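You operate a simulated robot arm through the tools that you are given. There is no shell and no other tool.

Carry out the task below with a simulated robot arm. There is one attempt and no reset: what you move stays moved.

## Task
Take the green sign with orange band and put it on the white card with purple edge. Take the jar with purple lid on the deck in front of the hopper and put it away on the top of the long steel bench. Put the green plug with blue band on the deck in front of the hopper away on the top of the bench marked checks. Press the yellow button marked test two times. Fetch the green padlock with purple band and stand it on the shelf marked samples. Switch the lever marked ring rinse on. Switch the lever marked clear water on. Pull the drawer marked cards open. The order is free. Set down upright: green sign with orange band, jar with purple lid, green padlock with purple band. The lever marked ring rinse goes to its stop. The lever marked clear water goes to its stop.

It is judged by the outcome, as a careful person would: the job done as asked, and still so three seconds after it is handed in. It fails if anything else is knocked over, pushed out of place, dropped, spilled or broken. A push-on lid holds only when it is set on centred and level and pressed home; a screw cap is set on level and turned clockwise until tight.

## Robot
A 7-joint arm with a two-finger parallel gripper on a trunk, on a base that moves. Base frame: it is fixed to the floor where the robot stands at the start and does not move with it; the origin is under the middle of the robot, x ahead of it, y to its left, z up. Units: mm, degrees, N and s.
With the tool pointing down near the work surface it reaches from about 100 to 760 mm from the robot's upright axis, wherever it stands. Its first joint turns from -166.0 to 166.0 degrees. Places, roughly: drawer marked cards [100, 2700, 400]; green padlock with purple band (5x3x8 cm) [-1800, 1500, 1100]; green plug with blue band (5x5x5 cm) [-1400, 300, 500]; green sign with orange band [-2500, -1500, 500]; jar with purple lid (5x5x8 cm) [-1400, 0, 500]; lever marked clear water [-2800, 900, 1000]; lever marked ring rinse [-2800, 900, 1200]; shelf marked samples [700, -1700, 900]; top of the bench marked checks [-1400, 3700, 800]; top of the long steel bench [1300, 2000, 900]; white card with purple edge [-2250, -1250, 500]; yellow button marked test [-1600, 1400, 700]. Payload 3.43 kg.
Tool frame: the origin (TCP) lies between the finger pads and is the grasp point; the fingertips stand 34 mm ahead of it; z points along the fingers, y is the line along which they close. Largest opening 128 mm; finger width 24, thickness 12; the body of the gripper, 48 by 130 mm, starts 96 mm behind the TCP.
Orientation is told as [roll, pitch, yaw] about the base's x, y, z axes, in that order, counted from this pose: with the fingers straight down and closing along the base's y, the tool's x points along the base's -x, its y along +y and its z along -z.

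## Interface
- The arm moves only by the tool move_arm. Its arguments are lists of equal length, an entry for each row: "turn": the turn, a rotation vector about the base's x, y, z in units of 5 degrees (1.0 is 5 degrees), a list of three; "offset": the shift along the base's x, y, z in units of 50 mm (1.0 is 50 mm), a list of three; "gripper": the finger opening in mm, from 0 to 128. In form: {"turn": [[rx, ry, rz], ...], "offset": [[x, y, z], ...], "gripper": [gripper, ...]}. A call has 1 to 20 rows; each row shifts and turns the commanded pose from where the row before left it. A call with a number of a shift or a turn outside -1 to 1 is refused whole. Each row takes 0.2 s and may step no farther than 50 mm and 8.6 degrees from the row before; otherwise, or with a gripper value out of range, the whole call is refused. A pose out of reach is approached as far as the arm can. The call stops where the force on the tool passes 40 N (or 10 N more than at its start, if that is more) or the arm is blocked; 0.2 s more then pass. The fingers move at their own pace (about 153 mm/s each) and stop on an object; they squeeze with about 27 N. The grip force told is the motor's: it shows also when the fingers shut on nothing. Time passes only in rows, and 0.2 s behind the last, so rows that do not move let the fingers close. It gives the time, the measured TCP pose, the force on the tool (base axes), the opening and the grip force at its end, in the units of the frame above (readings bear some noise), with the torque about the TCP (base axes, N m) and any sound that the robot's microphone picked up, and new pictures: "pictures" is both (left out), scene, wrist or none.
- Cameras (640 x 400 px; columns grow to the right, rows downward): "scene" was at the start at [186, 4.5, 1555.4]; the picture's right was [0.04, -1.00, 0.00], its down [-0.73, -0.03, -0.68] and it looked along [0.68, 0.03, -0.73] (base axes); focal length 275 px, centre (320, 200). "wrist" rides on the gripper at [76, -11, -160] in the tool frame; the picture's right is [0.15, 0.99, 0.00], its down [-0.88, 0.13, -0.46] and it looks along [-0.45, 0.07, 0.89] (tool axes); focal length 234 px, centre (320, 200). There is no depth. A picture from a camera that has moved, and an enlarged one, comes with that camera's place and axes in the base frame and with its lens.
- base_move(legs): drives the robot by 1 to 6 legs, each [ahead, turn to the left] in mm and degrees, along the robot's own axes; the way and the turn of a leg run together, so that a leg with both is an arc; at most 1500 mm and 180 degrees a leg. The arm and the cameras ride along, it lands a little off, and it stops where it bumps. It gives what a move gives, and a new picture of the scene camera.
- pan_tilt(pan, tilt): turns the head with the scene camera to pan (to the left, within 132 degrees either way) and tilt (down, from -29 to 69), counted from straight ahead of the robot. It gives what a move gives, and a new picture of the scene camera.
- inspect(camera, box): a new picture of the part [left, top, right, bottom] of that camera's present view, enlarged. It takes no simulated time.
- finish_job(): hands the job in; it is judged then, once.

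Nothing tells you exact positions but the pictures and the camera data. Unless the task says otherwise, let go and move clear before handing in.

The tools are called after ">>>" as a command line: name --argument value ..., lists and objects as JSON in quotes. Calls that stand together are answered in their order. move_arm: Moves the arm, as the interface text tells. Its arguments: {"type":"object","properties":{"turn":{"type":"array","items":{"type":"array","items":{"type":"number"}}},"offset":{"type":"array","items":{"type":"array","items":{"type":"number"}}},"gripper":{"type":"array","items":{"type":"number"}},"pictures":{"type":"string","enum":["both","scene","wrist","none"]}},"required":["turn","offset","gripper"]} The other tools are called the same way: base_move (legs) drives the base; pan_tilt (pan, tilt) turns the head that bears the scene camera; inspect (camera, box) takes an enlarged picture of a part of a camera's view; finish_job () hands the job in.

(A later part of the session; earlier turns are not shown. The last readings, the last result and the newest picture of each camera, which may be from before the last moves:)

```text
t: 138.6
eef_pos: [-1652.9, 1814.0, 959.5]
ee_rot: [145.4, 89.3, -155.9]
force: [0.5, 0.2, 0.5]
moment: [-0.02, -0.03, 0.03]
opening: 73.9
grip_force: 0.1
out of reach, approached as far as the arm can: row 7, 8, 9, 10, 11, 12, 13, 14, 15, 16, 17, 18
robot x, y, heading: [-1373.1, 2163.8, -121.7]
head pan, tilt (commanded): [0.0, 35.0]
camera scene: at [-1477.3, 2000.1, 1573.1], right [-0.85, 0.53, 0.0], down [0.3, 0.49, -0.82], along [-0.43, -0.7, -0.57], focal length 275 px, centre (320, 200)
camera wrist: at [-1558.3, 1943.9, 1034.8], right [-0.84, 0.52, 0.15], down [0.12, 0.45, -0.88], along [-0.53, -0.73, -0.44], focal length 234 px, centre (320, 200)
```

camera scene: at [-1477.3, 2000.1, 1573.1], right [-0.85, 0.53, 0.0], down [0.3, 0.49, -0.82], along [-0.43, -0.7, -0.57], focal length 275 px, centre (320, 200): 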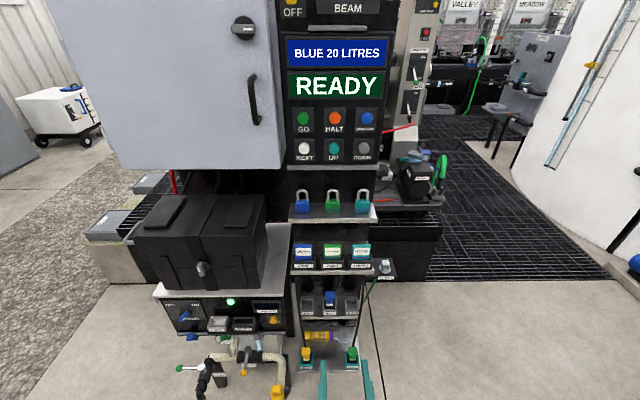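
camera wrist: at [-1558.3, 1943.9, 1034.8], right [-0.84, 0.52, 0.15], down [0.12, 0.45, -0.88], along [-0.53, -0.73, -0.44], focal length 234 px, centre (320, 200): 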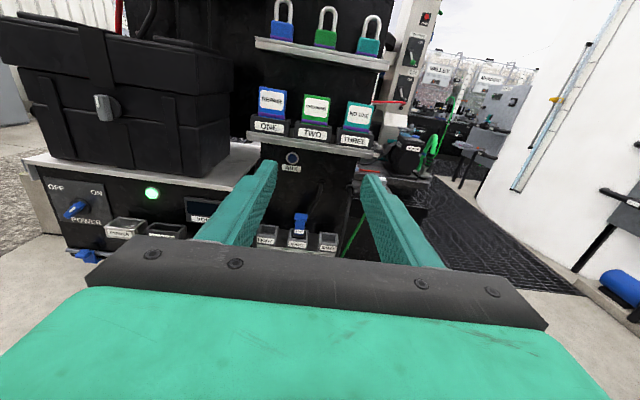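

The roll worked with the camera now on top, but the pose is too close to the trunk to reach full height. I'll extend forward.

>>> move_arm --turn '[[0, 0, 0], [0, 0, 0], [0, 0, 0], [0, 0, 0], [0, 0, 0]]' --offset '[[-0.42, -0.68, 0], [-0.42, -0.68, 0], [-0.42, -0.68, 0], [-0.42, -0.68, 0], [0, 0, 0]]' --gripper '[74, 74, 74, 74, 74]'

```text
t: 139.8
eef_pos: [-1739.5, 1677.9, 958.2]
ee_rot: [129.2, 89.3, -172.3]
force: [0.4, 0.0, 0.0]
moment: [-0.03, 0.01, 0.0]
opening: 74.1
grip_force: 0.0
robot x, y, heading: [-1375.4, 2163.6, -122.2]
head pan, tilt (commanded): [0.0, 35.0]
camera scene: at [-1477.4, 2000.0, 1573.1], right [-0.85, 0.53, 0.0], down [0.3, 0.49, -0.82], along [-0.43, -0.7, -0.57], focal length 275 px, centre (320, 200)
camera wrist: at [-1643.8, 1807.5, 1033.9], right [-0.84, 0.52, 0.16], down [0.12, 0.46, -0.88], along [-0.53, -0.72, -0.44], focal length 234 px, centre (320, 200)
```

scene: 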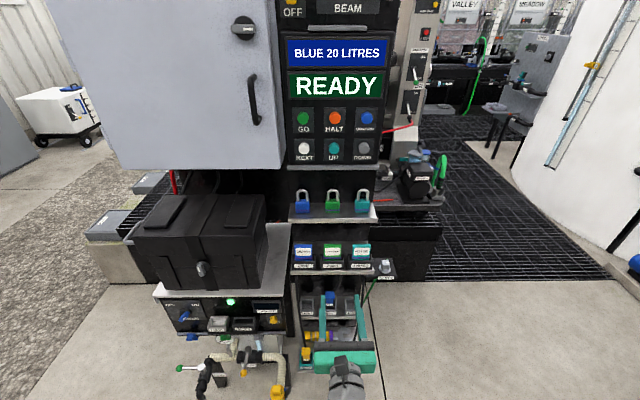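
wrist: 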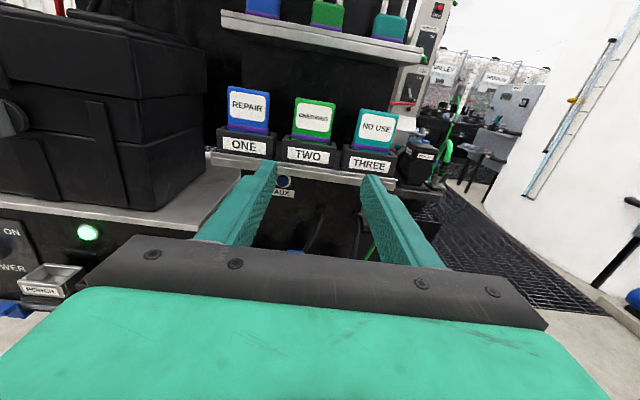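

The tool is level now at z=958. I'll raise it to the padlock's height.

>>> move_arm --turn '[[0, 0, 0], [0, 0, 0], [0, 0, 0], [0, 0, 0], [0, 0, 0]]' --offset '[[0, 0, 0.7], [0, 0, 0.7], [0, 0, 0.7], [0, 0, 0.7], [0, 0, 0]]' --gripper '[74, 74, 74, 74, 74]'

```text
t: 141.0
eef_pos: [-1737.0, 1678.8, 1099.1]
ee_rot: [130.6, 89.3, -170.9]
force: [1.0, -0.4, 0.1]
moment: [0.02, 0.0, 0.0]
opening: 74.1
grip_force: 0.1
robot x, y, heading: [-1380.1, 2162.6, -121.9]
head pan, tilt (commanded): [0.0, 35.0]
camera scene: at [-1477.4, 2000.0, 1573.1], right [-0.85, 0.53, 0.0], down [0.3, 0.49, -0.82], along [-0.43, -0.7, -0.57], focal length 275 px, centre (320, 200)
camera wrist: at [-1643.0, 1807.2, 1174.5], right [-0.84, 0.52, 0.16], down [0.12, 0.45, -0.88], along [-0.53, -0.72, -0.44], focal length 234 px, centre (320, 200)
```

scene: 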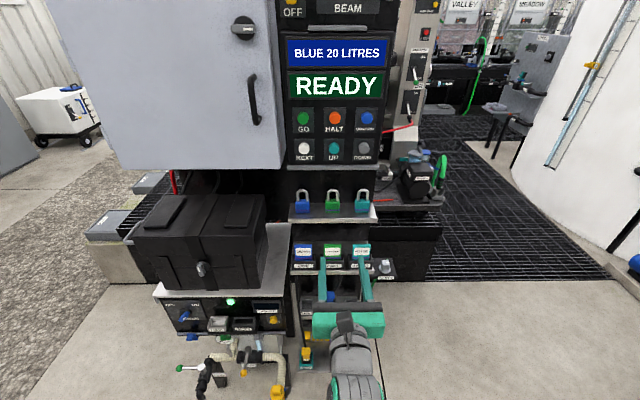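
wrist: 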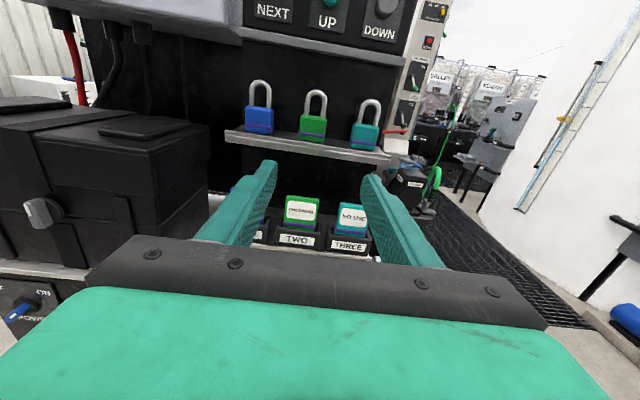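

The green padlock is ~227 mm ahead, 14 mm left and 11 mm above the tool line. I'll correct those, then drive 150 mm closer and check again.

>>> move_arm --turn '[[0, 0, 0]]' --offset '[[0.24, -0.15, 0.2]]' --gripper '[74]' --pictures "none"

>>> base_move --legs '[[150, 0]]'

>>> move_arm --turn '[[0, 0, 0]]' --offset '[[0, 0, 0]]' --gripper '[74]' --pictures "wrist"

```text
t: 141.4
eef_pos: [-1737.4, 1677.9, 1098.6]
ee_rot: [130.0, 89.3, -171.5]
force: [0.0, 0.2, -0.8]
moment: [0.01, 0.03, 0.03]
opening: 74.0
grip_force: 0.1
out of reach, approached as far as the arm can: row 1
robot x, y, heading: [-1377.8, 2162.2, -122.1]
head pan, tilt (commanded): [0.0, 35.0]
```

```text
t: 142.8
eef_pos: [-1816.9, 1546.8, 1098.6]
ee_rot: [129.7, 89.3, -171.8]
force: [1.1, -0.6, -0.1]
moment: [0.01, -0.01, 0.01]
opening: 74.2
grip_force: 0.0
robot x, y, heading: [-1455.8, 2032.8, -122.1]
head pan, tilt (commanded): [0.0, 35.0]
camera scene: at [-1556.9, 1871.1, 1573.1], right [-0.85, 0.53, 0.0], down [0.3, 0.49, -0.82], along [-0.43, -0.7, -0.57], focal length 275 px, centre (320, 200)
```

scene: 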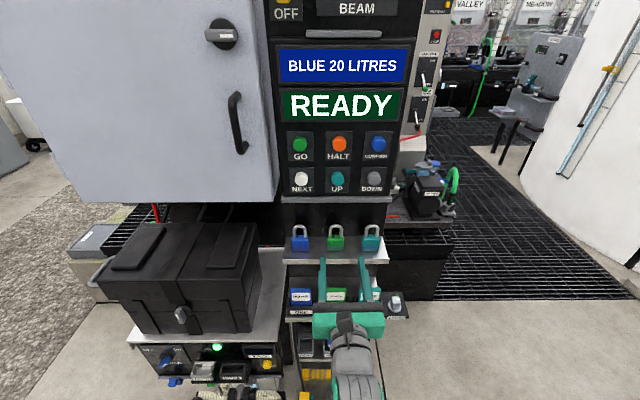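

```text
t: 143.2
eef_pos: [-1816.2, 1548.5, 1099.3]
ee_rot: [129.6, 89.3, -171.8]
force: [0.5, 0.1, -0.4]
moment: [-0.01, -0.03, 0.0]
opening: 74.0
grip_force: 0.1
robot x, y, heading: [-1457.1, 2034.4, -121.9]
head pan, tilt (commanded): [0.0, 35.0]
camera wrist: at [-1722.1, 1677.9, 1174.2], right [-0.84, 0.52, 0.16], down [0.12, 0.46, -0.88], along [-0.53, -0.73, -0.44], focal length 234 px, centre (320, 200)
```

wrist: 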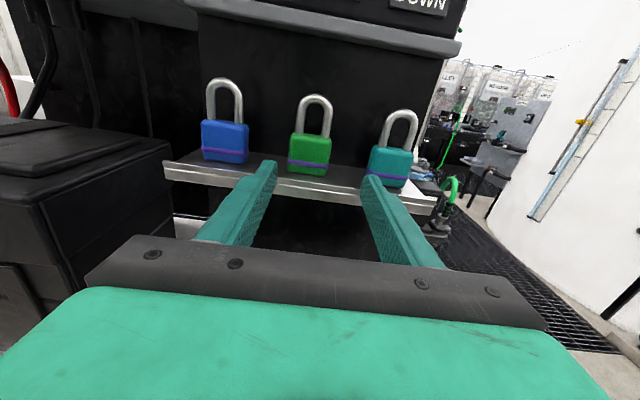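

The arm refused the left/up correction in this posture. I'll test small moves separately to find which direction is limited.

>>> move_arm --turn '[[0, 0, 0], [0, 0, 0]]' --offset '[[0, 0, 0.2], [0, 0, 0]]' --gripper '[74, 74]' --pictures "none"

>>> move_arm --turn '[[0, 0, 0], [0, 0, 0]]' --offset '[[-0.1, -0.17, 0], [0, 0, 0]]' --gripper '[74, 74]' --pictures "none"

>>> move_arm --turn '[[0, 0, 0], [0, 0, 0]]' --offset '[[0.17, -0.1, 0], [0, 0, 0]]' --gripper '[74, 74]' --pictures "none"

```text
t: 143.8
eef_pos: [-1815.8, 1548.2, 1101.0]
ee_rot: [115.8, 89.3, 174.3]
force: [-0.1, -0.3, 0.2]
moment: [0.03, -0.03, 0.0]
opening: 74.0
grip_force: 0.0
out of reach, approached as far as the arm can: row 1
robot x, y, heading: [-1460.1, 2033.3, -121.7]
head pan, tilt (commanded): [0.0, 35.0]
```

```text
t: 144.2
eef_pos: [-1820.1, 1545.2, 1101.7]
ee_rot: [112.9, 89.2, 171.5]
force: [10.3, 17.6, 1.1]
moment: [0.18, -0.11, 0.81]
opening: 73.4
grip_force: 0.1
robot x, y, heading: [-1458.5, 2034.1, -121.7]
head pan, tilt (commanded): [0.0, 35.0]
stopped in row 1: the force on the tool passed its limit at 60 N (the readings are from after the stop); the commanded pose is now the measured one
```

```text
t: 145.0
eef_pos: [-1818.0, 1544.4, 1100.6]
ee_rot: [111.4, 89.1, 169.8]
force: [2.2, 16.1, 1.0]
moment: [0.15, 0.01, 0.41]
opening: 70.6
grip_force: 0.0
out of reach, approached as far as the arm can: row 1
robot x, y, heading: [-1456.4, 2035.4, -121.7]
head pan, tilt (commanded): [0.0, 35.0]
stopped in row 2: the force on the tool passed its limit at 41 N (the readings are from after the stop); the commanded pose is now the measured one
```

The fingertip touched the shelf's front edge, since the tool is still ~10 mm too low; the arm is over-folded at this distance. I'll back the base off, then extend the arm more so it has room to rise.

>>> base_move --legs '[[-170, 0]]'

>>> move_arm --turn '[[0, 0, 0], [0, 0, 0], [0, 0, 0], [0, 0, 0]]' --offset '[[-0.42, -0.68, 0], [-0.42, -0.68, 0], [-0.42, -0.68, 0.2], [0, 0, 0]]' --gripper '[74, 74, 74, 74]'

```text
t: 146.4
eef_pos: [-1727.0, 1688.8, 1100.6]
ee_rot: [107.0, 89.2, 165.5]
force: [0.3, 0.2, 0.7]
moment: [0.05, 0.03, 0.01]
opening: 74.0
grip_force: 0.0
robot x, y, heading: [-1364.6, 2182.6, -121.8]
head pan, tilt (commanded): [0.0, 35.0]
camera scene: at [-1465.7, 2018.4, 1573.1], right [-0.85, 0.53, 0.0], down [0.3, 0.49, -0.82], along [-0.43, -0.7, -0.57], focal length 275 px, centre (320, 200)
```

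scene: 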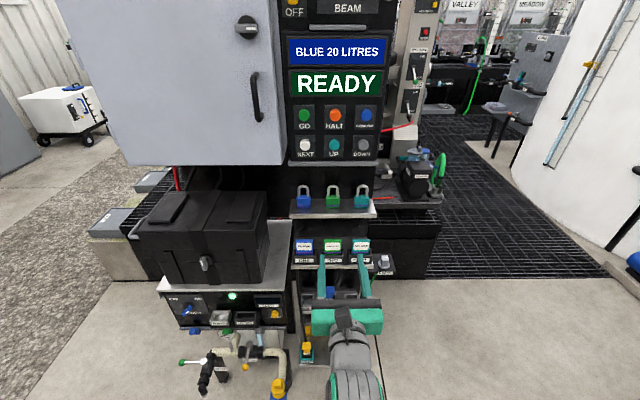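

```text
t: 147.4
eef_pos: [-1791.6, 1587.8, 1110.4]
ee_rot: [106.2, 89.2, 164.9]
force: [0.8, 0.6, -0.5]
moment: [0.0, 0.02, -0.01]
opening: 74.0
grip_force: 0.0
robot x, y, heading: [-1368.5, 2183.0, -121.5]
head pan, tilt (commanded): [0.0, 35.0]
camera scene: at [-1465.7, 2018.4, 1573.1], right [-0.85, 0.53, 0.0], down [0.3, 0.49, -0.82], along [-0.43, -0.7, -0.57], focal length 275 px, centre (320, 200)
camera wrist: at [-1696.2, 1716.4, 1186.4], right [-0.84, 0.52, 0.16], down [0.11, 0.46, -0.88], along [-0.53, -0.72, -0.45], focal length 234 px, centre (320, 200)
```

scene: 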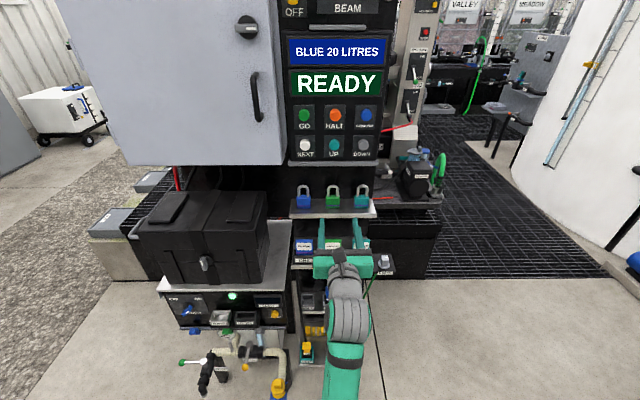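
wrist: 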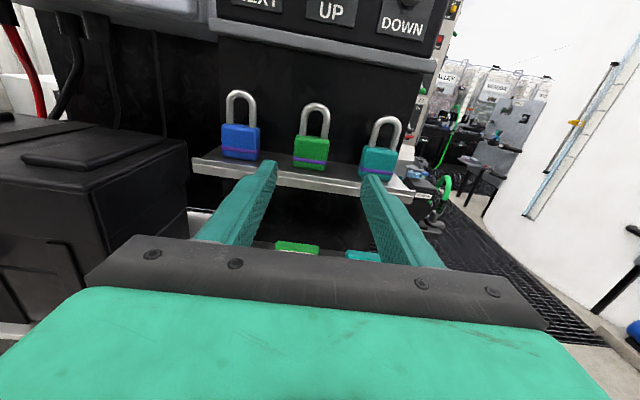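

Now the height is right. I'll shift 12 mm left, 3 mm up, narrow to 68 mm, and approach partway for a check.

>>> move_arm --turn '[[0, 0, 0], [0, 0, 0], [0, 0, 0], [0, 0, 0]]' --offset '[[0.2, -0.125, 0.06], [-0.31, -0.51, 0], [-0.31, -0.51, 0], [0, 0, 0]]' --gripper '[68, 68, 68, 68]'

>>> inspect --camera "wrist" --box '[180, 60, 460, 260]'

```text
t: 148.4
eef_pos: [-1811.0, 1530.3, 1113.7]
ee_rot: [106.8, 89.2, 165.5]
force: [-0.9, -0.4, -0.2]
moment: [-0.03, 0.02, 0.0]
opening: 67.9
grip_force: 0.1
robot x, y, heading: [-1366.4, 2180.7, -121.8]
head pan, tilt (commanded): [0.0, 35.0]
camera scene: at [-1465.7, 2018.4, 1573.1], right [-0.85, 0.53, 0.0], down [0.3, 0.49, -0.82], along [-0.43, -0.7, -0.57], focal length 275 px, centre (320, 200)
camera wrist: at [-1716.5, 1659.4, 1189.1], right [-0.84, 0.52, 0.16], down [0.11, 0.46, -0.88], along [-0.53, -0.72, -0.45], focal length 234 px, centre (320, 200)
```

scene: 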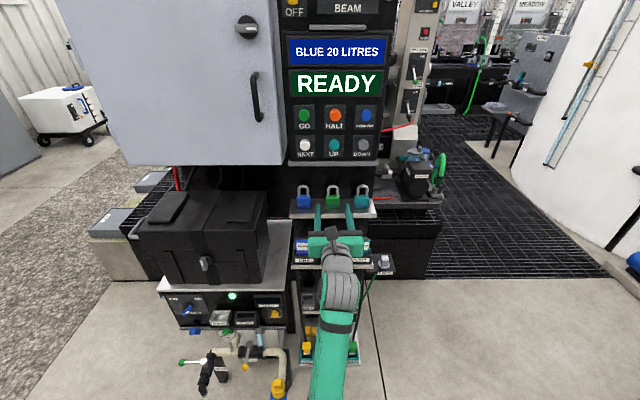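
wrist: 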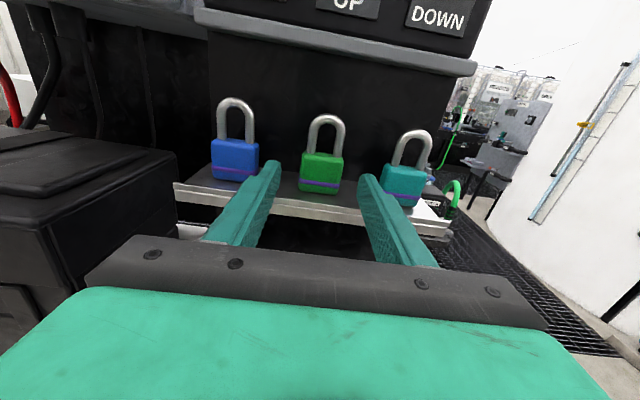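

```text
2.00 times, centred on (320, 160) of wrist
camera zoom: at [-1716.5, 1659.4, 1189.1], right [-0.84, 0.52, 0.16], down [0.11, 0.46, -0.88], along [-0.53, -0.72, -0.45], focal length 468 px, centre (320, 280)
```

zoom: 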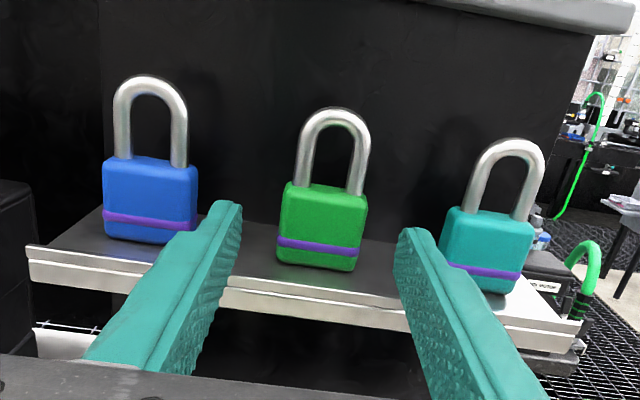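

The fingers straddle the green padlock with clearance to its neighbours and the shelf. I'll advance 68 mm and close.

>>> move_arm --turn '[[0, 0, 0], [0, 0, 0], [0, 0, 0], [0, 0, 0]]' --offset '[[-0.261, -0.426, 0], [-0.261, -0.426, 0], [-0.19, -0.31, 0], [0, 0, 0]]' --gripper '[68, 68, 68, 68]'

```text
t: 149.4
eef_pos: [-1845.8, 1472.1, 1113.8]
ee_rot: [106.4, 89.1, 165.0]
force: [-0.3, 1.1, -0.3]
moment: [-0.01, -0.03, -0.03]
opening: 68.2
grip_force: 0.0
robot x, y, heading: [-1365.2, 2180.8, -121.9]
head pan, tilt (commanded): [0.0, 35.0]
camera scene: at [-1465.7, 2018.4, 1573.1], right [-0.85, 0.53, 0.0], down [0.3, 0.49, -0.82], along [-0.43, -0.7, -0.57], focal length 275 px, centre (320, 200)
camera wrist: at [-1751.4, 1601.2, 1189.9], right [-0.84, 0.52, 0.16], down [0.11, 0.46, -0.88], along [-0.53, -0.72, -0.45], focal length 234 px, centre (320, 200)
```

scene: 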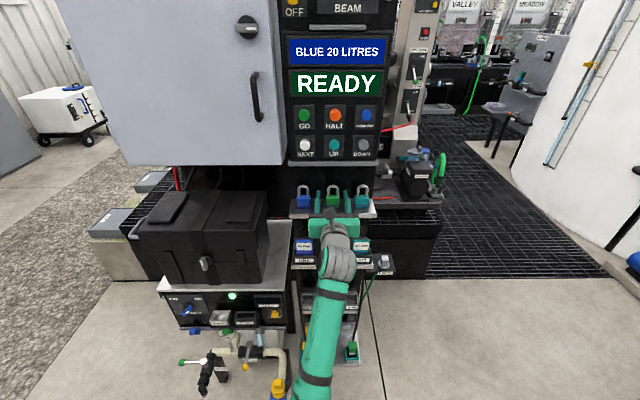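
wrist: 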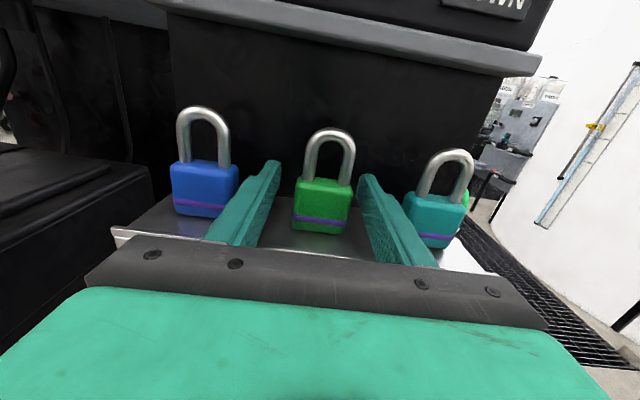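

The padlock body sits centred on the tool point. Closing the fingers.

>>> move_arm --turn '[[0, 0, 0], [0, 0, 0], [0, 0, 0]]' --offset '[[0, 0, 0], [0, 0, 0], [0, 0, 0]]' --gripper '[25, 25, 25]' --pictures "wrist"

```text
t: 150.2
eef_pos: [-1845.9, 1471.2, 1114.3]
ee_rot: [108.2, 89.2, 166.9]
force: [-0.8, -1.3, 2.2]
moment: [-0.07, -0.08, -0.03]
opening: 41.4
grip_force: 27.3
robot x, y, heading: [-1360.4, 2178.6, -121.7]
head pan, tilt (commanded): [0.0, 35.0]
camera wrist: at [-1751.4, 1601.3, 1190.1], right [-0.84, 0.52, 0.16], down [0.11, 0.46, -0.88], along [-0.53, -0.72, -0.45], focal length 234 px, centre (320, 200)
```

wrist: 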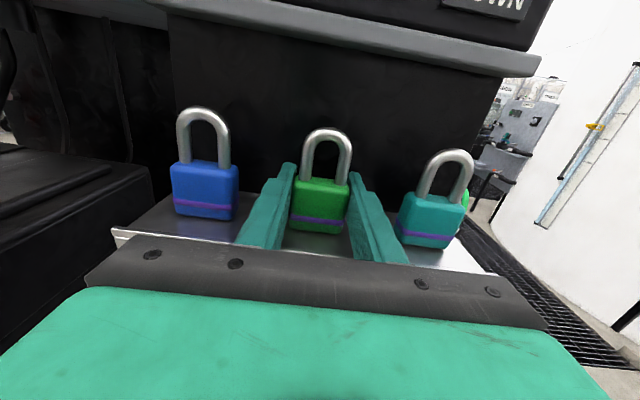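

Gripped (41 mm). I'll lift 20 mm and withdraw straight back.

>>> move_arm --turn '[[0, 0, 0], [0, 0, 0], [0, 0, 0], [0, 0, 0], [0, 0, 0], [0, 0, 0], [0, 0, 0]]' --offset '[[0, 0, 0.2], [0, 0, 0.2], [0.26, 0.425, 0], [0.37, 0.6, 0], [0.42, 0.68, 0], [0.42, 0.68, 0], [0, 0, 0]]' --gripper '[25, 25, 25, 25, 25, 25, 25]'

```text
t: 151.8
eef_pos: [-1772.2, 1591.7, 1136.4]
ee_rot: [107.5, 89.3, 166.0]
force: [-0.2, 0.4, -1.0]
moment: [0.02, -0.01, -0.02]
opening: 41.4
grip_force: 26.9
robot x, y, heading: [-1366.1, 2181.4, -121.6]
head pan, tilt (commanded): [0.0, 35.0]
camera scene: at [-1465.7, 2018.4, 1573.1], right [-0.85, 0.53, 0.0], down [0.3, 0.49, -0.82], along [-0.43, -0.7, -0.57], focal length 275 px, centre (320, 200)
camera wrist: at [-1677.7, 1720.6, 1211.8], right [-0.84, 0.52, 0.16], down [0.11, 0.46, -0.88], along [-0.53, -0.72, -0.45], focal length 234 px, centre (320, 200)
```

scene: 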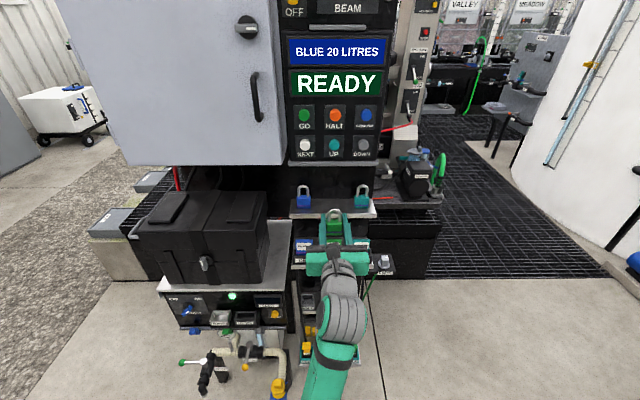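
wrist: 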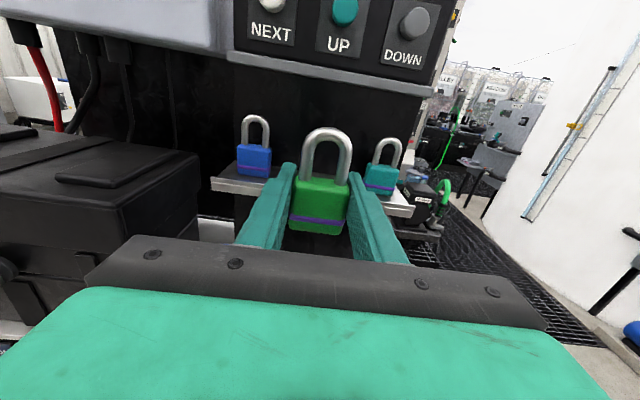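

The padlock is held. I'll back away from the tower, then drive through the open floor to the green shelves on the other side.

>>> base_move --legs '[[-400, 0], [0, 54.6], [1100, 0], [1090, 0], [0, -16]]'

>>> base_move --legs '[[1350, 0], [0, 51]]'

>>> pan_tilt --pan 0 --tilt 30

```text
t: 168.5
eef_pos: [-200.7, -183.9, 1135.2]
ee_rot: [107.1, 89.2, -154.0]
force: [-0.2, -0.5, -2.3]
moment: [-0.02, -0.01, 0.03]
opening: 41.7
grip_force: 26.7
robot x, y, heading: [-273.5, 528.1, -81.7]
head pan, tilt (commanded): [0.0, 35.0]
camera scene: at [-243.1, 340.2, 1573.1], right [-0.99, -0.15, 0.0], down [-0.08, 0.57, -0.82], along [0.12, -0.81, -0.57], focal length 275 px, centre (320, 200)
```

scene: 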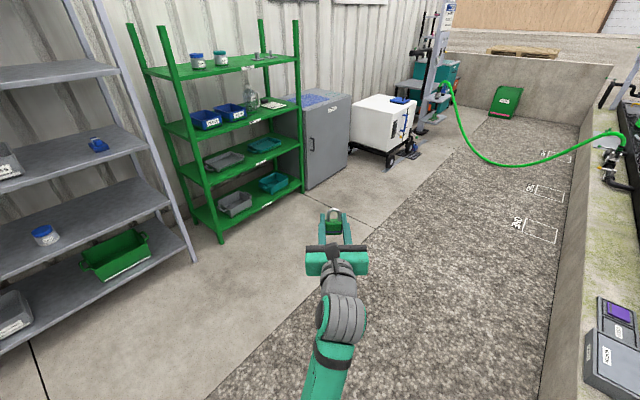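

```text
t: 177.8
eef_pos: [521.9, -1212.4, 1135.2]
ee_rot: [106.8, 89.2, -103.5]
force: [-1.1, 0.4, -0.9]
moment: [-0.02, 0.03, 0.01]
opening: 41.4
grip_force: 27.0
robot x, y, heading: [-77.2, -814.7, -30.6]
head pan, tilt (commanded): [0.0, 35.0]
camera scene: at [90.8, -914.9, 1573.1], right [-0.51, -0.86, 0.0], down [-0.49, 0.29, -0.82], along [0.7, -0.42, -0.57], focal length 275 px, centre (320, 200)
```

scene: 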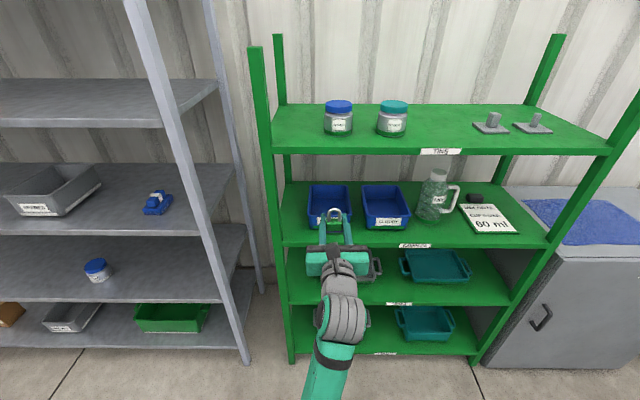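

```text
t: 178.5
eef_pos: [520.4, -1215.2, 1134.7]
ee_rot: [106.8, 89.2, -103.5]
force: [-0.3, 0.2, -0.8]
moment: [-0.01, 0.01, 0.0]
opening: 41.4
grip_force: 27.5
robot x, y, heading: [-75.5, -817.3, -31.3]
head pan, tilt (commanded): [0.0, 30.0]
camera scene: at [92.8, -916.1, 1580.9], right [-0.51, -0.86, 0.0], down [-0.43, 0.26, -0.87], along [0.74, -0.44, -0.5], focal length 275 px, centre (320, 200)
```

scene: 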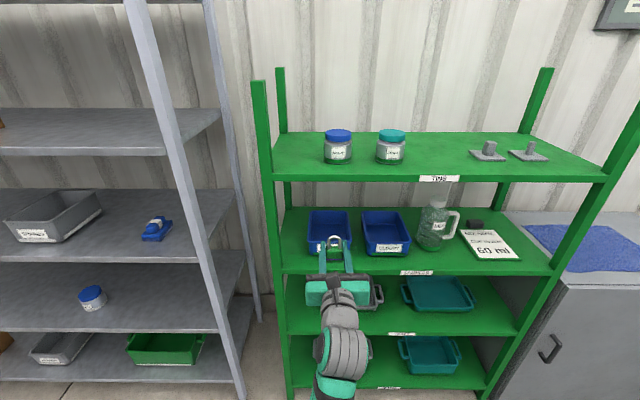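

>>> inspect --camera "scene" --box '[260, 160, 560, 340]'

>>> inspect --camera "scene" --box '[380, 250, 460, 300]'

>>> inspect --camera "scene" --box '[370, 310, 450, 400]'

```text
2.13 times, centred on (410, 250) of scene
camera zoom: at [92.8, -916.1, 1580.9], right [-0.51, -0.86, 0.0], down [-0.43, 0.26, -0.87], along [0.74, -0.44, -0.5], focal length 586 px, centre (128, 93)
```

zoom: 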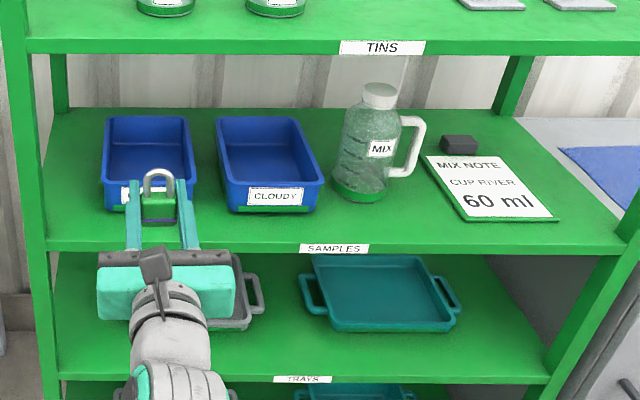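

```text
8.00 times, centred on (420, 275) of scene
camera zoom: at [92.8, -916.1, 1580.9], right [-0.51, -0.86, 0.0], down [-0.43, 0.26, -0.87], along [0.74, -0.44, -0.5], focal length 2200 px, centre (-480, -400)
```

zoom: 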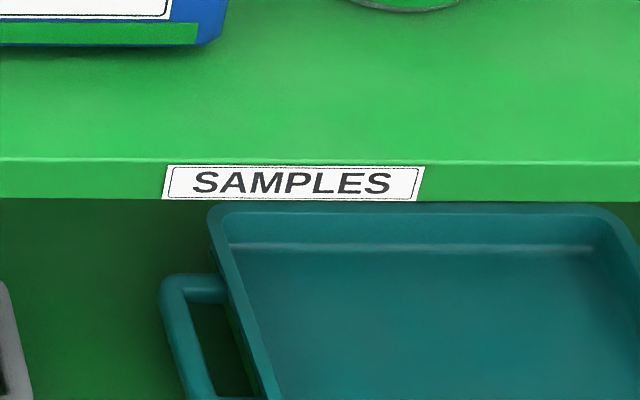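

```text
4.44 times, centred on (410, 355) of scene
camera zoom: at [92.8, -916.1, 1580.9], right [-0.51, -0.86, 0.0], down [-0.43, 0.26, -0.87], along [0.74, -0.44, -0.5], focal length 1222 px, centre (-80, -489)
```

zoom: 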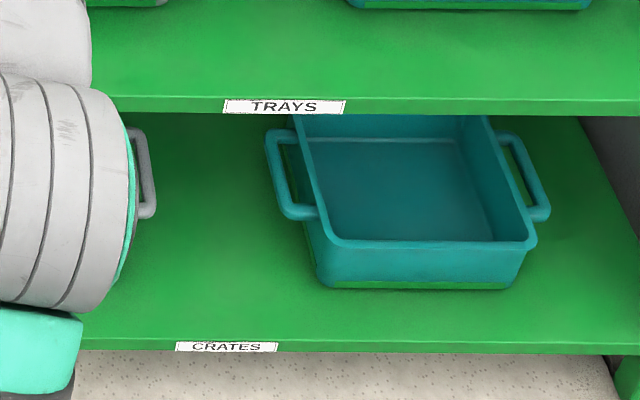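

The SAMPLES shelf is the second one, with a clear front strip between the CLOUDY bin and the pitcher. I'll shift my base to the right so the padlock lines up with that spot.

>>> base_move --legs '[[0, -90], [285, 0], [0, 90]]'

>>> move_arm --turn '[[0, 0, 0], [0, 0, 0], [0, 0, 0], [0, 0, 0]]' --offset '[[0, 0, -0.9], [0, 0, -0.9], [0, 0, -0.9], [0, 0, 0]]' --gripper '[25, 25, 25, 25]'

```text
t: 189.2
eef_pos: [369.2, -1462.6, 1133.9]
ee_rot: [106.8, 89.2, -103.9]
force: [-0.1, -0.1, -1.3]
moment: [0.01, 0.01, 0.0]
opening: 41.7
grip_force: 26.8
robot x, y, heading: [-229.0, -1064.8, -30.9]
head pan, tilt (commanded): [0.0, 30.0]
camera scene: at [-58.0, -1163.1, 1580.9], right [-0.51, -0.86, 0.0], down [-0.43, 0.26, -0.87], along [0.74, -0.44, -0.5], focal length 275 px, centre (320, 200)
```

scene: 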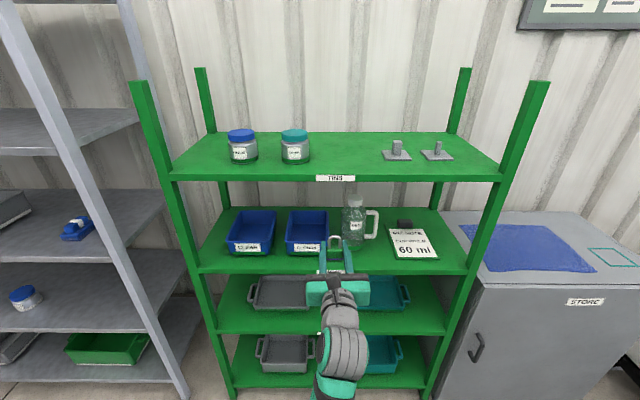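

```text
t: 190.2
eef_pos: [368.1, -1461.2, 998.8]
ee_rot: [107.9, 89.1, -102.7]
force: [-0.4, 0.9, -1.4]
moment: [-0.02, 0.03, -0.02]
opening: 41.8
grip_force: 26.7
robot x, y, heading: [-227.1, -1060.7, -31.0]
head pan, tilt (commanded): [0.0, 30.0]
camera scene: at [-58.0, -1163.1, 1580.9], right [-0.51, -0.86, 0.0], down [-0.43, 0.26, -0.87], along [0.74, -0.44, -0.5], focal length 275 px, centre (320, 200)
camera wrist: at [238.7, -1370.2, 1075.3], right [-0.5, -0.85, 0.16], down [-0.46, 0.11, -0.88], along [0.73, -0.52, -0.45], focal length 234 px, centre (320, 200)
```

scene: 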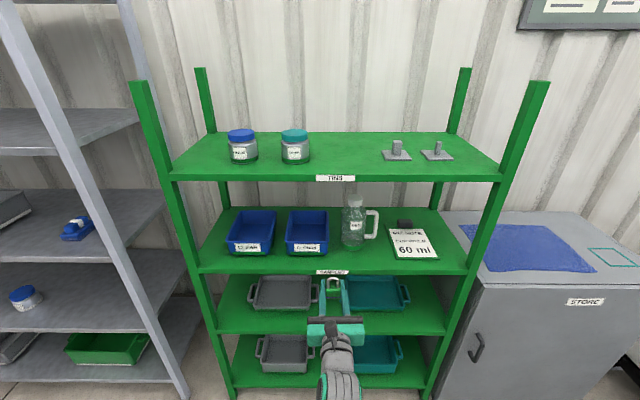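
wrist: 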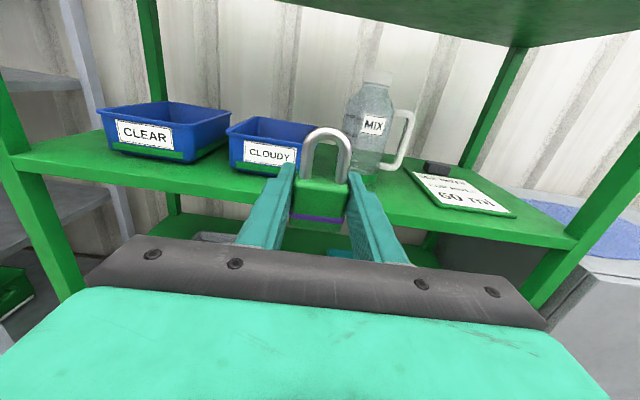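

The shelf strip is about 230 mm ahead; I'll shift 25 mm right to centre on the gap between bin and pitcher, drive 150 mm in, and recheck with the wrist camera.

>>> move_arm --turn '[[0, 0, 0]]' --offset '[[-0.26, -0.43, 0]]' --gripper '[25]' --pictures "none"

>>> base_move --legs '[[150, 0]]'

>>> move_arm --turn '[[0, 0, 0]]' --offset '[[0, 0, 0]]' --gripper '[25]' --pictures "wrist"

>>> inspect --camera "scene" --box '[240, 200, 480, 350]'

```text
t: 190.6
eef_pos: [357.0, -1483.4, 1001.4]
ee_rot: [108.0, 89.2, -102.7]
force: [-0.1, 0.9, -2.0]
moment: [0.0, 0.02, 0.01]
opening: 41.7
grip_force: 27.0
robot x, y, heading: [-231.2, -1064.9, -31.1]
head pan, tilt (commanded): [0.0, 30.0]
```

```text
t: 192.0
eef_pos: [481.5, -1561.2, 999.3]
ee_rot: [106.3, 89.2, -104.5]
force: [0.2, -0.1, -0.8]
moment: [-0.02, 0.01, 0.0]
opening: 41.8
grip_force: 26.5
robot x, y, heading: [-98.9, -1140.0, -31.3]
head pan, tilt (commanded): [0.0, 30.0]
camera scene: at [68.1, -1239.5, 1580.9], right [-0.52, -0.86, 0.0], down [-0.43, 0.26, -0.87], along [0.74, -0.45, -0.5], focal length 275 px, centre (320, 200)
```

scene: 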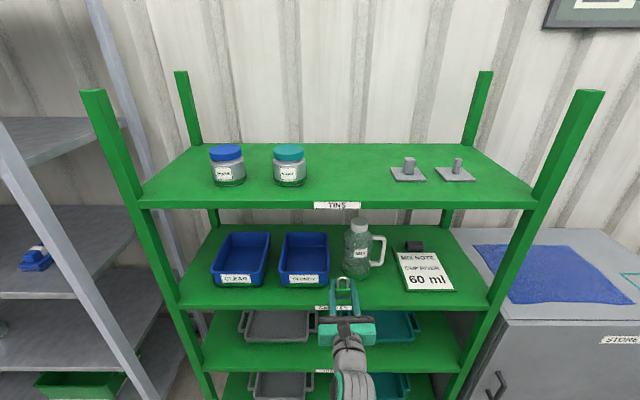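

```text
t: 192.4
eef_pos: [481.4, -1561.6, 1000.5]
ee_rot: [105.1, 89.2, -105.7]
force: [0.4, 0.1, -0.4]
moment: [-0.02, 0.0, 0.0]
opening: 41.7
grip_force: 27.4
robot x, y, heading: [-100.5, -1142.0, -31.0]
head pan, tilt (commanded): [0.0, 30.0]
camera wrist: at [350.8, -1469.9, 1076.6], right [-0.51, -0.85, 0.16], down [-0.46, 0.11, -0.88], along [0.73, -0.52, -0.45], focal length 234 px, centre (320, 200)
```

wrist: 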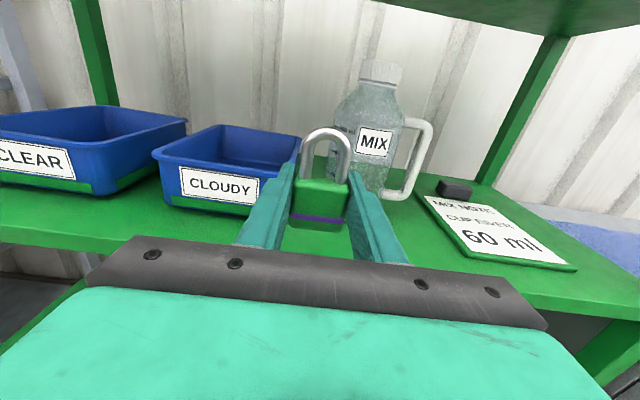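

```text
2.67 times, centred on (360, 275) of scene
camera zoom: at [68.1, -1239.5, 1580.9], right [-0.52, -0.86, 0.0], down [-0.43, 0.26, -0.87], along [0.74, -0.45, -0.5], focal length 733 px, centre (213, 0)
```

zoom: 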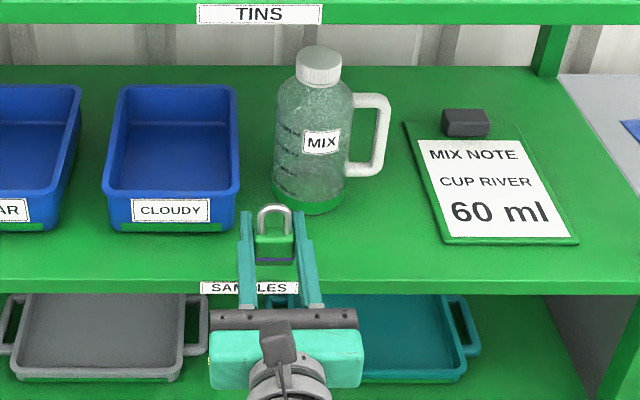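

Shelf top is about z≈897, front edge ~35 mm ahead of the tool point. I'll go 12 mm right and 68 mm forward, then lower to just above the shelf.

>>> move_arm --turn '[[0, 0, 0], [0, 0, 0], [0, 0, 0], [0, 0, 0], [0, 0, 0], [0, 0, 0]]' --offset '[[-0.124, -0.206, 0], [0.58, -0.35, 0], [0.58, -0.35, 0], [0, 0, -0.6], [0, 0, -0.6], [0, 0, 0]]' --gripper '[25, 25, 25, 25, 25, 25]'

>>> inspect --camera "scene" --box '[240, 200, 480, 350]'

```text
t: 193.8
eef_pos: [532.2, -1606.5, 940.2]
ee_rot: [107.6, 89.2, -103.2]
force: [0.8, 0.3, -1.2]
moment: [-0.01, 0.01, 0.0]
opening: 41.7
grip_force: 27.0
robot x, y, heading: [-101.6, -1139.9, -31.3]
head pan, tilt (commanded): [0.0, 30.0]
camera scene: at [68.1, -1239.5, 1580.9], right [-0.52, -0.86, 0.0], down [-0.43, 0.26, -0.87], along [0.74, -0.45, -0.5], focal length 275 px, centre (320, 200)
camera wrist: at [401.8, -1515.0, 1016.2], right [-0.51, -0.85, 0.16], down [-0.46, 0.11, -0.88], along [0.73, -0.52, -0.45], focal length 234 px, centre (320, 200)
```

scene: 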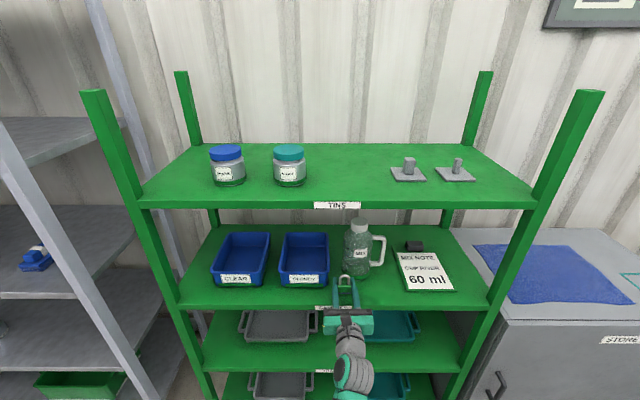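
wrist: 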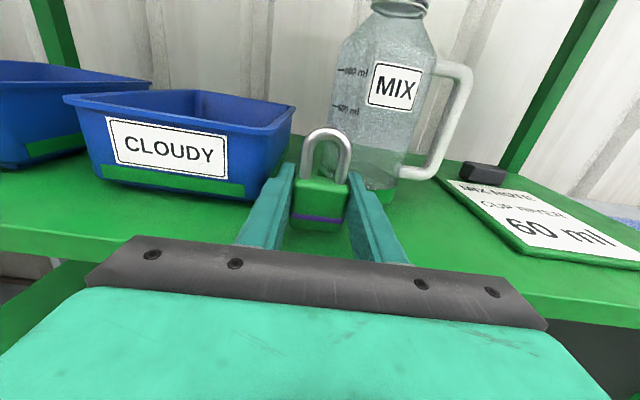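

```text
2.67 times, centred on (360, 275) of scene
camera zoom: at [68.1, -1239.5, 1580.9], right [-0.52, -0.86, 0.0], down [-0.43, 0.26, -0.87], along [0.74, -0.45, -0.5], focal length 733 px, centre (213, 0)
```

zoom: 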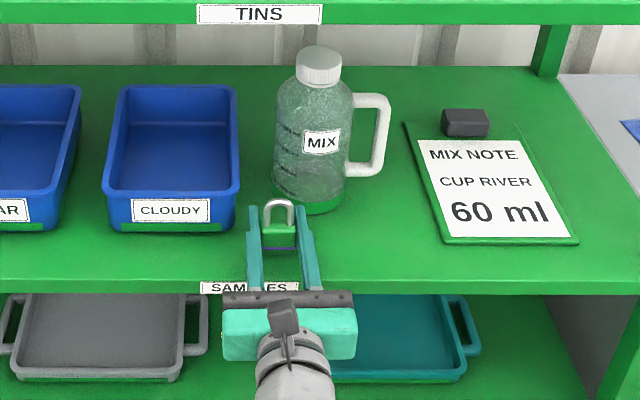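

The padlock hovers above the free strip. Lowering gently in small steps until it touches.

>>> move_arm --turn '[[0, 0, 0], [0, 0, 0], [0, 0, 0]]' --offset '[[0, 0, -0.16], [0, 0, -0.1], [0, 0, -0.06]]' --gripper '[25, 25, 25]' --pictures "none"

>>> move_arm --turn '[[0, 0, 0], [0, 0, 0]]' --offset '[[0, 0, -0.06], [0, 0, 0]]' --gripper '[25, 25]' --pictures "none"

```text
t: 194.6
eef_pos: [532.0, -1606.9, 927.6]
ee_rot: [132.0, 89.2, -78.7]
force: [0.6, 0.8, 18.2]
moment: [0.42, -0.15, 0.06]
opening: 42.0
grip_force: 27.1
robot x, y, heading: [-102.0, -1140.7, -30.8]
head pan, tilt (commanded): [0.0, 30.0]
```

```text
t: 195.2
eef_pos: [532.2, -1607.1, 922.5]
ee_rot: [113.0, 89.2, -97.8]
force: [2.7, 1.4, 19.5]
moment: [0.4, -0.27, -0.04]
opening: 41.6
grip_force: 26.4
robot x, y, heading: [-104.8, -1139.4, -31.4]
head pan, tilt (commanded): [0.0, 30.0]
```

The padlock is on the shelf (contact ~19 N). Opening slightly and then withdrawing straight back.

>>> move_arm --turn '[[0, 0, 0], [0, 0, 0], [0, 0, 0]]' --offset '[[0, 0, 0.02], [0, 0, 0], [0, 0, 0]]' --gripper '[25, 54, 54]'

```text
t: 196.0
eef_pos: [532.4, -1607.3, 922.3]
ee_rot: [99.4, 89.3, -111.3]
force: [0.2, 0.0, -0.8]
moment: [-0.03, 0.01, 0.02]
opening: 53.8
grip_force: 0.0
robot x, y, heading: [-103.3, -1142.1, -31.2]
head pan, tilt (commanded): [0.0, 30.0]
camera scene: at [68.1, -1239.4, 1580.9], right [-0.52, -0.86, 0.0], down [-0.43, 0.26, -0.87], along [0.74, -0.45, -0.5], focal length 275 px, centre (320, 200)
camera wrist: at [402.1, -1515.8, 998.0], right [-0.51, -0.85, 0.16], down [-0.46, 0.11, -0.88], along [0.73, -0.52, -0.45], focal length 234 px, centre (320, 200)
```

scene: 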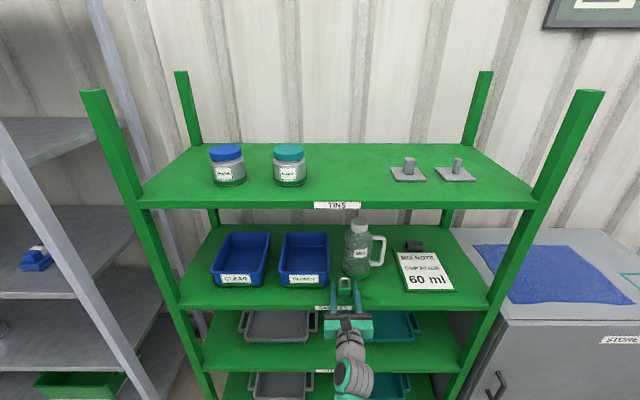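
wrist: 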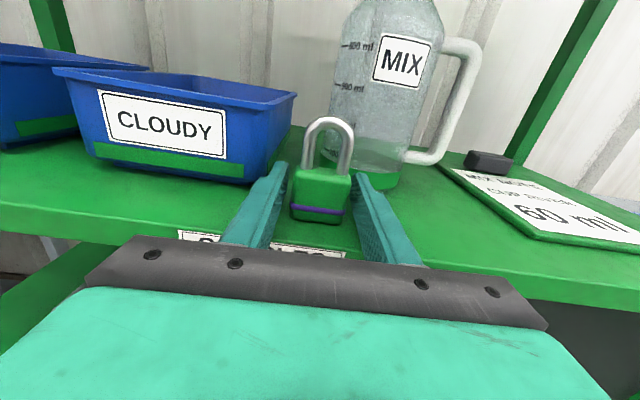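

The padlock stands on the SAMPLES shelf. I'll back straight out.

>>> base_move --legs '[[-250, 0]]'

>>> inspect --camera "scene" --box '[240, 190, 440, 310]'

```text
t: 197.8
eef_pos: [319.9, -1474.9, 921.1]
ee_rot: [106.4, 89.3, -104.0]
force: [0.2, 0.4, 0.3]
moment: [-0.02, -0.03, -0.02]
opening: 54.0
grip_force: 0.2
robot x, y, heading: [-318.7, -1012.2, -30.6]
head pan, tilt (commanded): [0.0, 30.0]
camera scene: at [-146.3, -1109.8, 1580.9], right [-0.51, -0.86, 0.0], down [-0.43, 0.26, -0.87], along [0.74, -0.44, -0.5], focal length 275 px, centre (320, 200)
```

scene: 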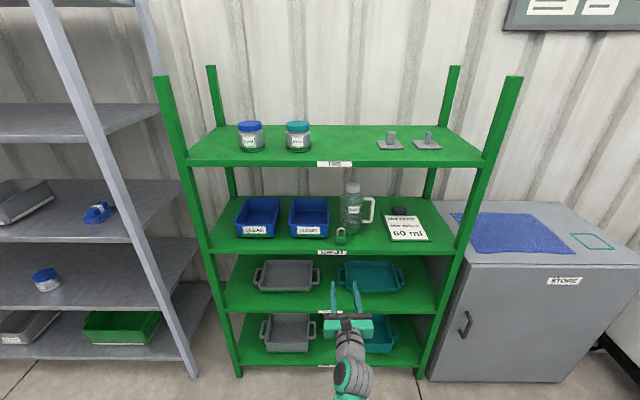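

```text
3.20 times, centred on (340, 250) of scene
camera zoom: at [-146.3, -1109.8, 1580.9], right [-0.51, -0.86, 0.0], down [-0.43, 0.26, -0.87], along [0.74, -0.44, -0.5], focal length 880 px, centre (256, 40)
```

zoom: 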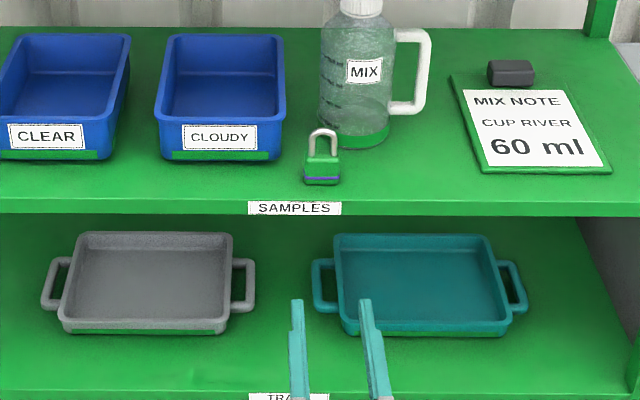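

The padlock is upright and clear of everything on the SAMPLES shelf. Next is the sign on the deck: I'll turn the tool to point down again and retract.

>>> move_arm --turn '[[0.509, 0.861, 0], [0.509, 0.861, 0], [0.509, 0.861, 0], [0.509, 0.861, 0], [0.509, 0.861, 0], [0.509, 0.861, 0], [0.509, 0.861, 0], [0.509, 0.861, 0], [0.509, 0.861, 0], [0.509, 0.861, 0], [0.509, 0.861, 0], [0.509, 0.861, 0], [0.509, 0.861, 0], [0.509, 0.861, 0], [0.509, 0.861, 0], [0.509, 0.861, 0], [0.509, 0.861, 0], [0.509, 0.861, 0]]' --offset '[[-0.206, 0.319, -0.134], [-0.206, 0.319, -0.134], [-0.206, 0.319, -0.134], [-0.206, 0.319, -0.134], [-0.206, 0.319, -0.134], [-0.206, 0.319, -0.134], [-0.206, 0.319, -0.134], [-0.206, 0.319, -0.134], [-0.206, 0.319, -0.134], [-0.206, 0.319, -0.134], [-0.206, 0.319, -0.134], [-0.206, 0.319, -0.134], [-0.206, 0.319, -0.134], [-0.206, 0.319, -0.134], [-0.206, 0.319, -0.134], [-0.206, 0.319, -0.134], [-0.206, 0.319, -0.134], [-0.206, 0.319, -0.134]]' --gripper '[54, 54, 54, 54, 54, 54, 54, 54, 54, 54, 54, 54, 54, 54, 54, 54, 54, 54]'

```text
t: 201.6
eef_pos: [135.3, -1186.7, 801.2]
ee_rot: [0.0, 0.2, 150.2]
force: [0.5, 0.8, -0.8]
moment: [0.02, -0.01, 0.01]
opening: 54.1
grip_force: 0.0
robot x, y, heading: [-313.5, -1011.4, -30.8]
head pan, tilt (commanded): [0.0, 30.0]
camera scene: at [-146.4, -1109.8, 1580.9], right [-0.51, -0.86, 0.0], down [-0.43, 0.26, -0.87], along [0.74, -0.44, -0.5], focal length 275 px, centre (320, 200)
camera wrist: at [205.8, -1214.5, 963.1], right [-0.36, -0.93, 0.0], down [-0.83, 0.32, 0.45], along [-0.42, 0.17, -0.89], focal length 234 px, centre (320, 200)
```

scene: 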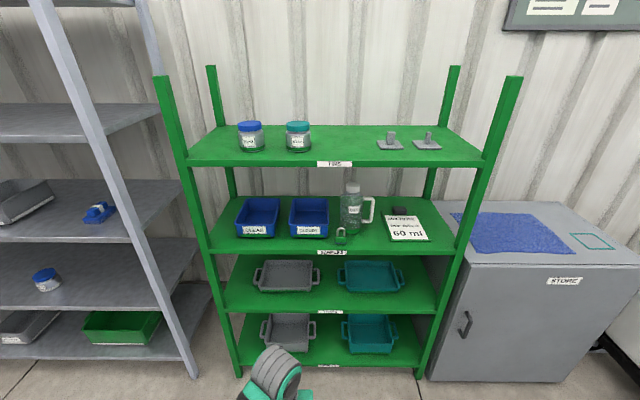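
wrist: 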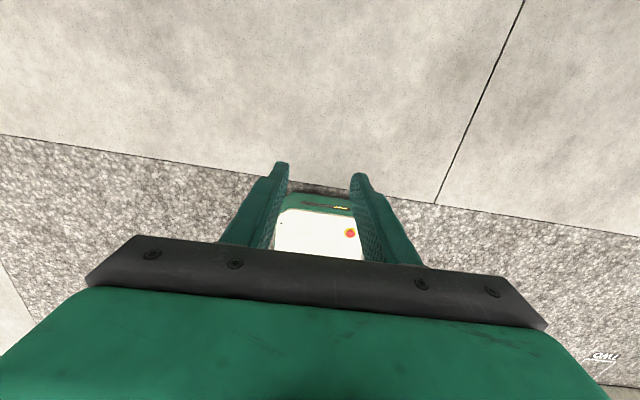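

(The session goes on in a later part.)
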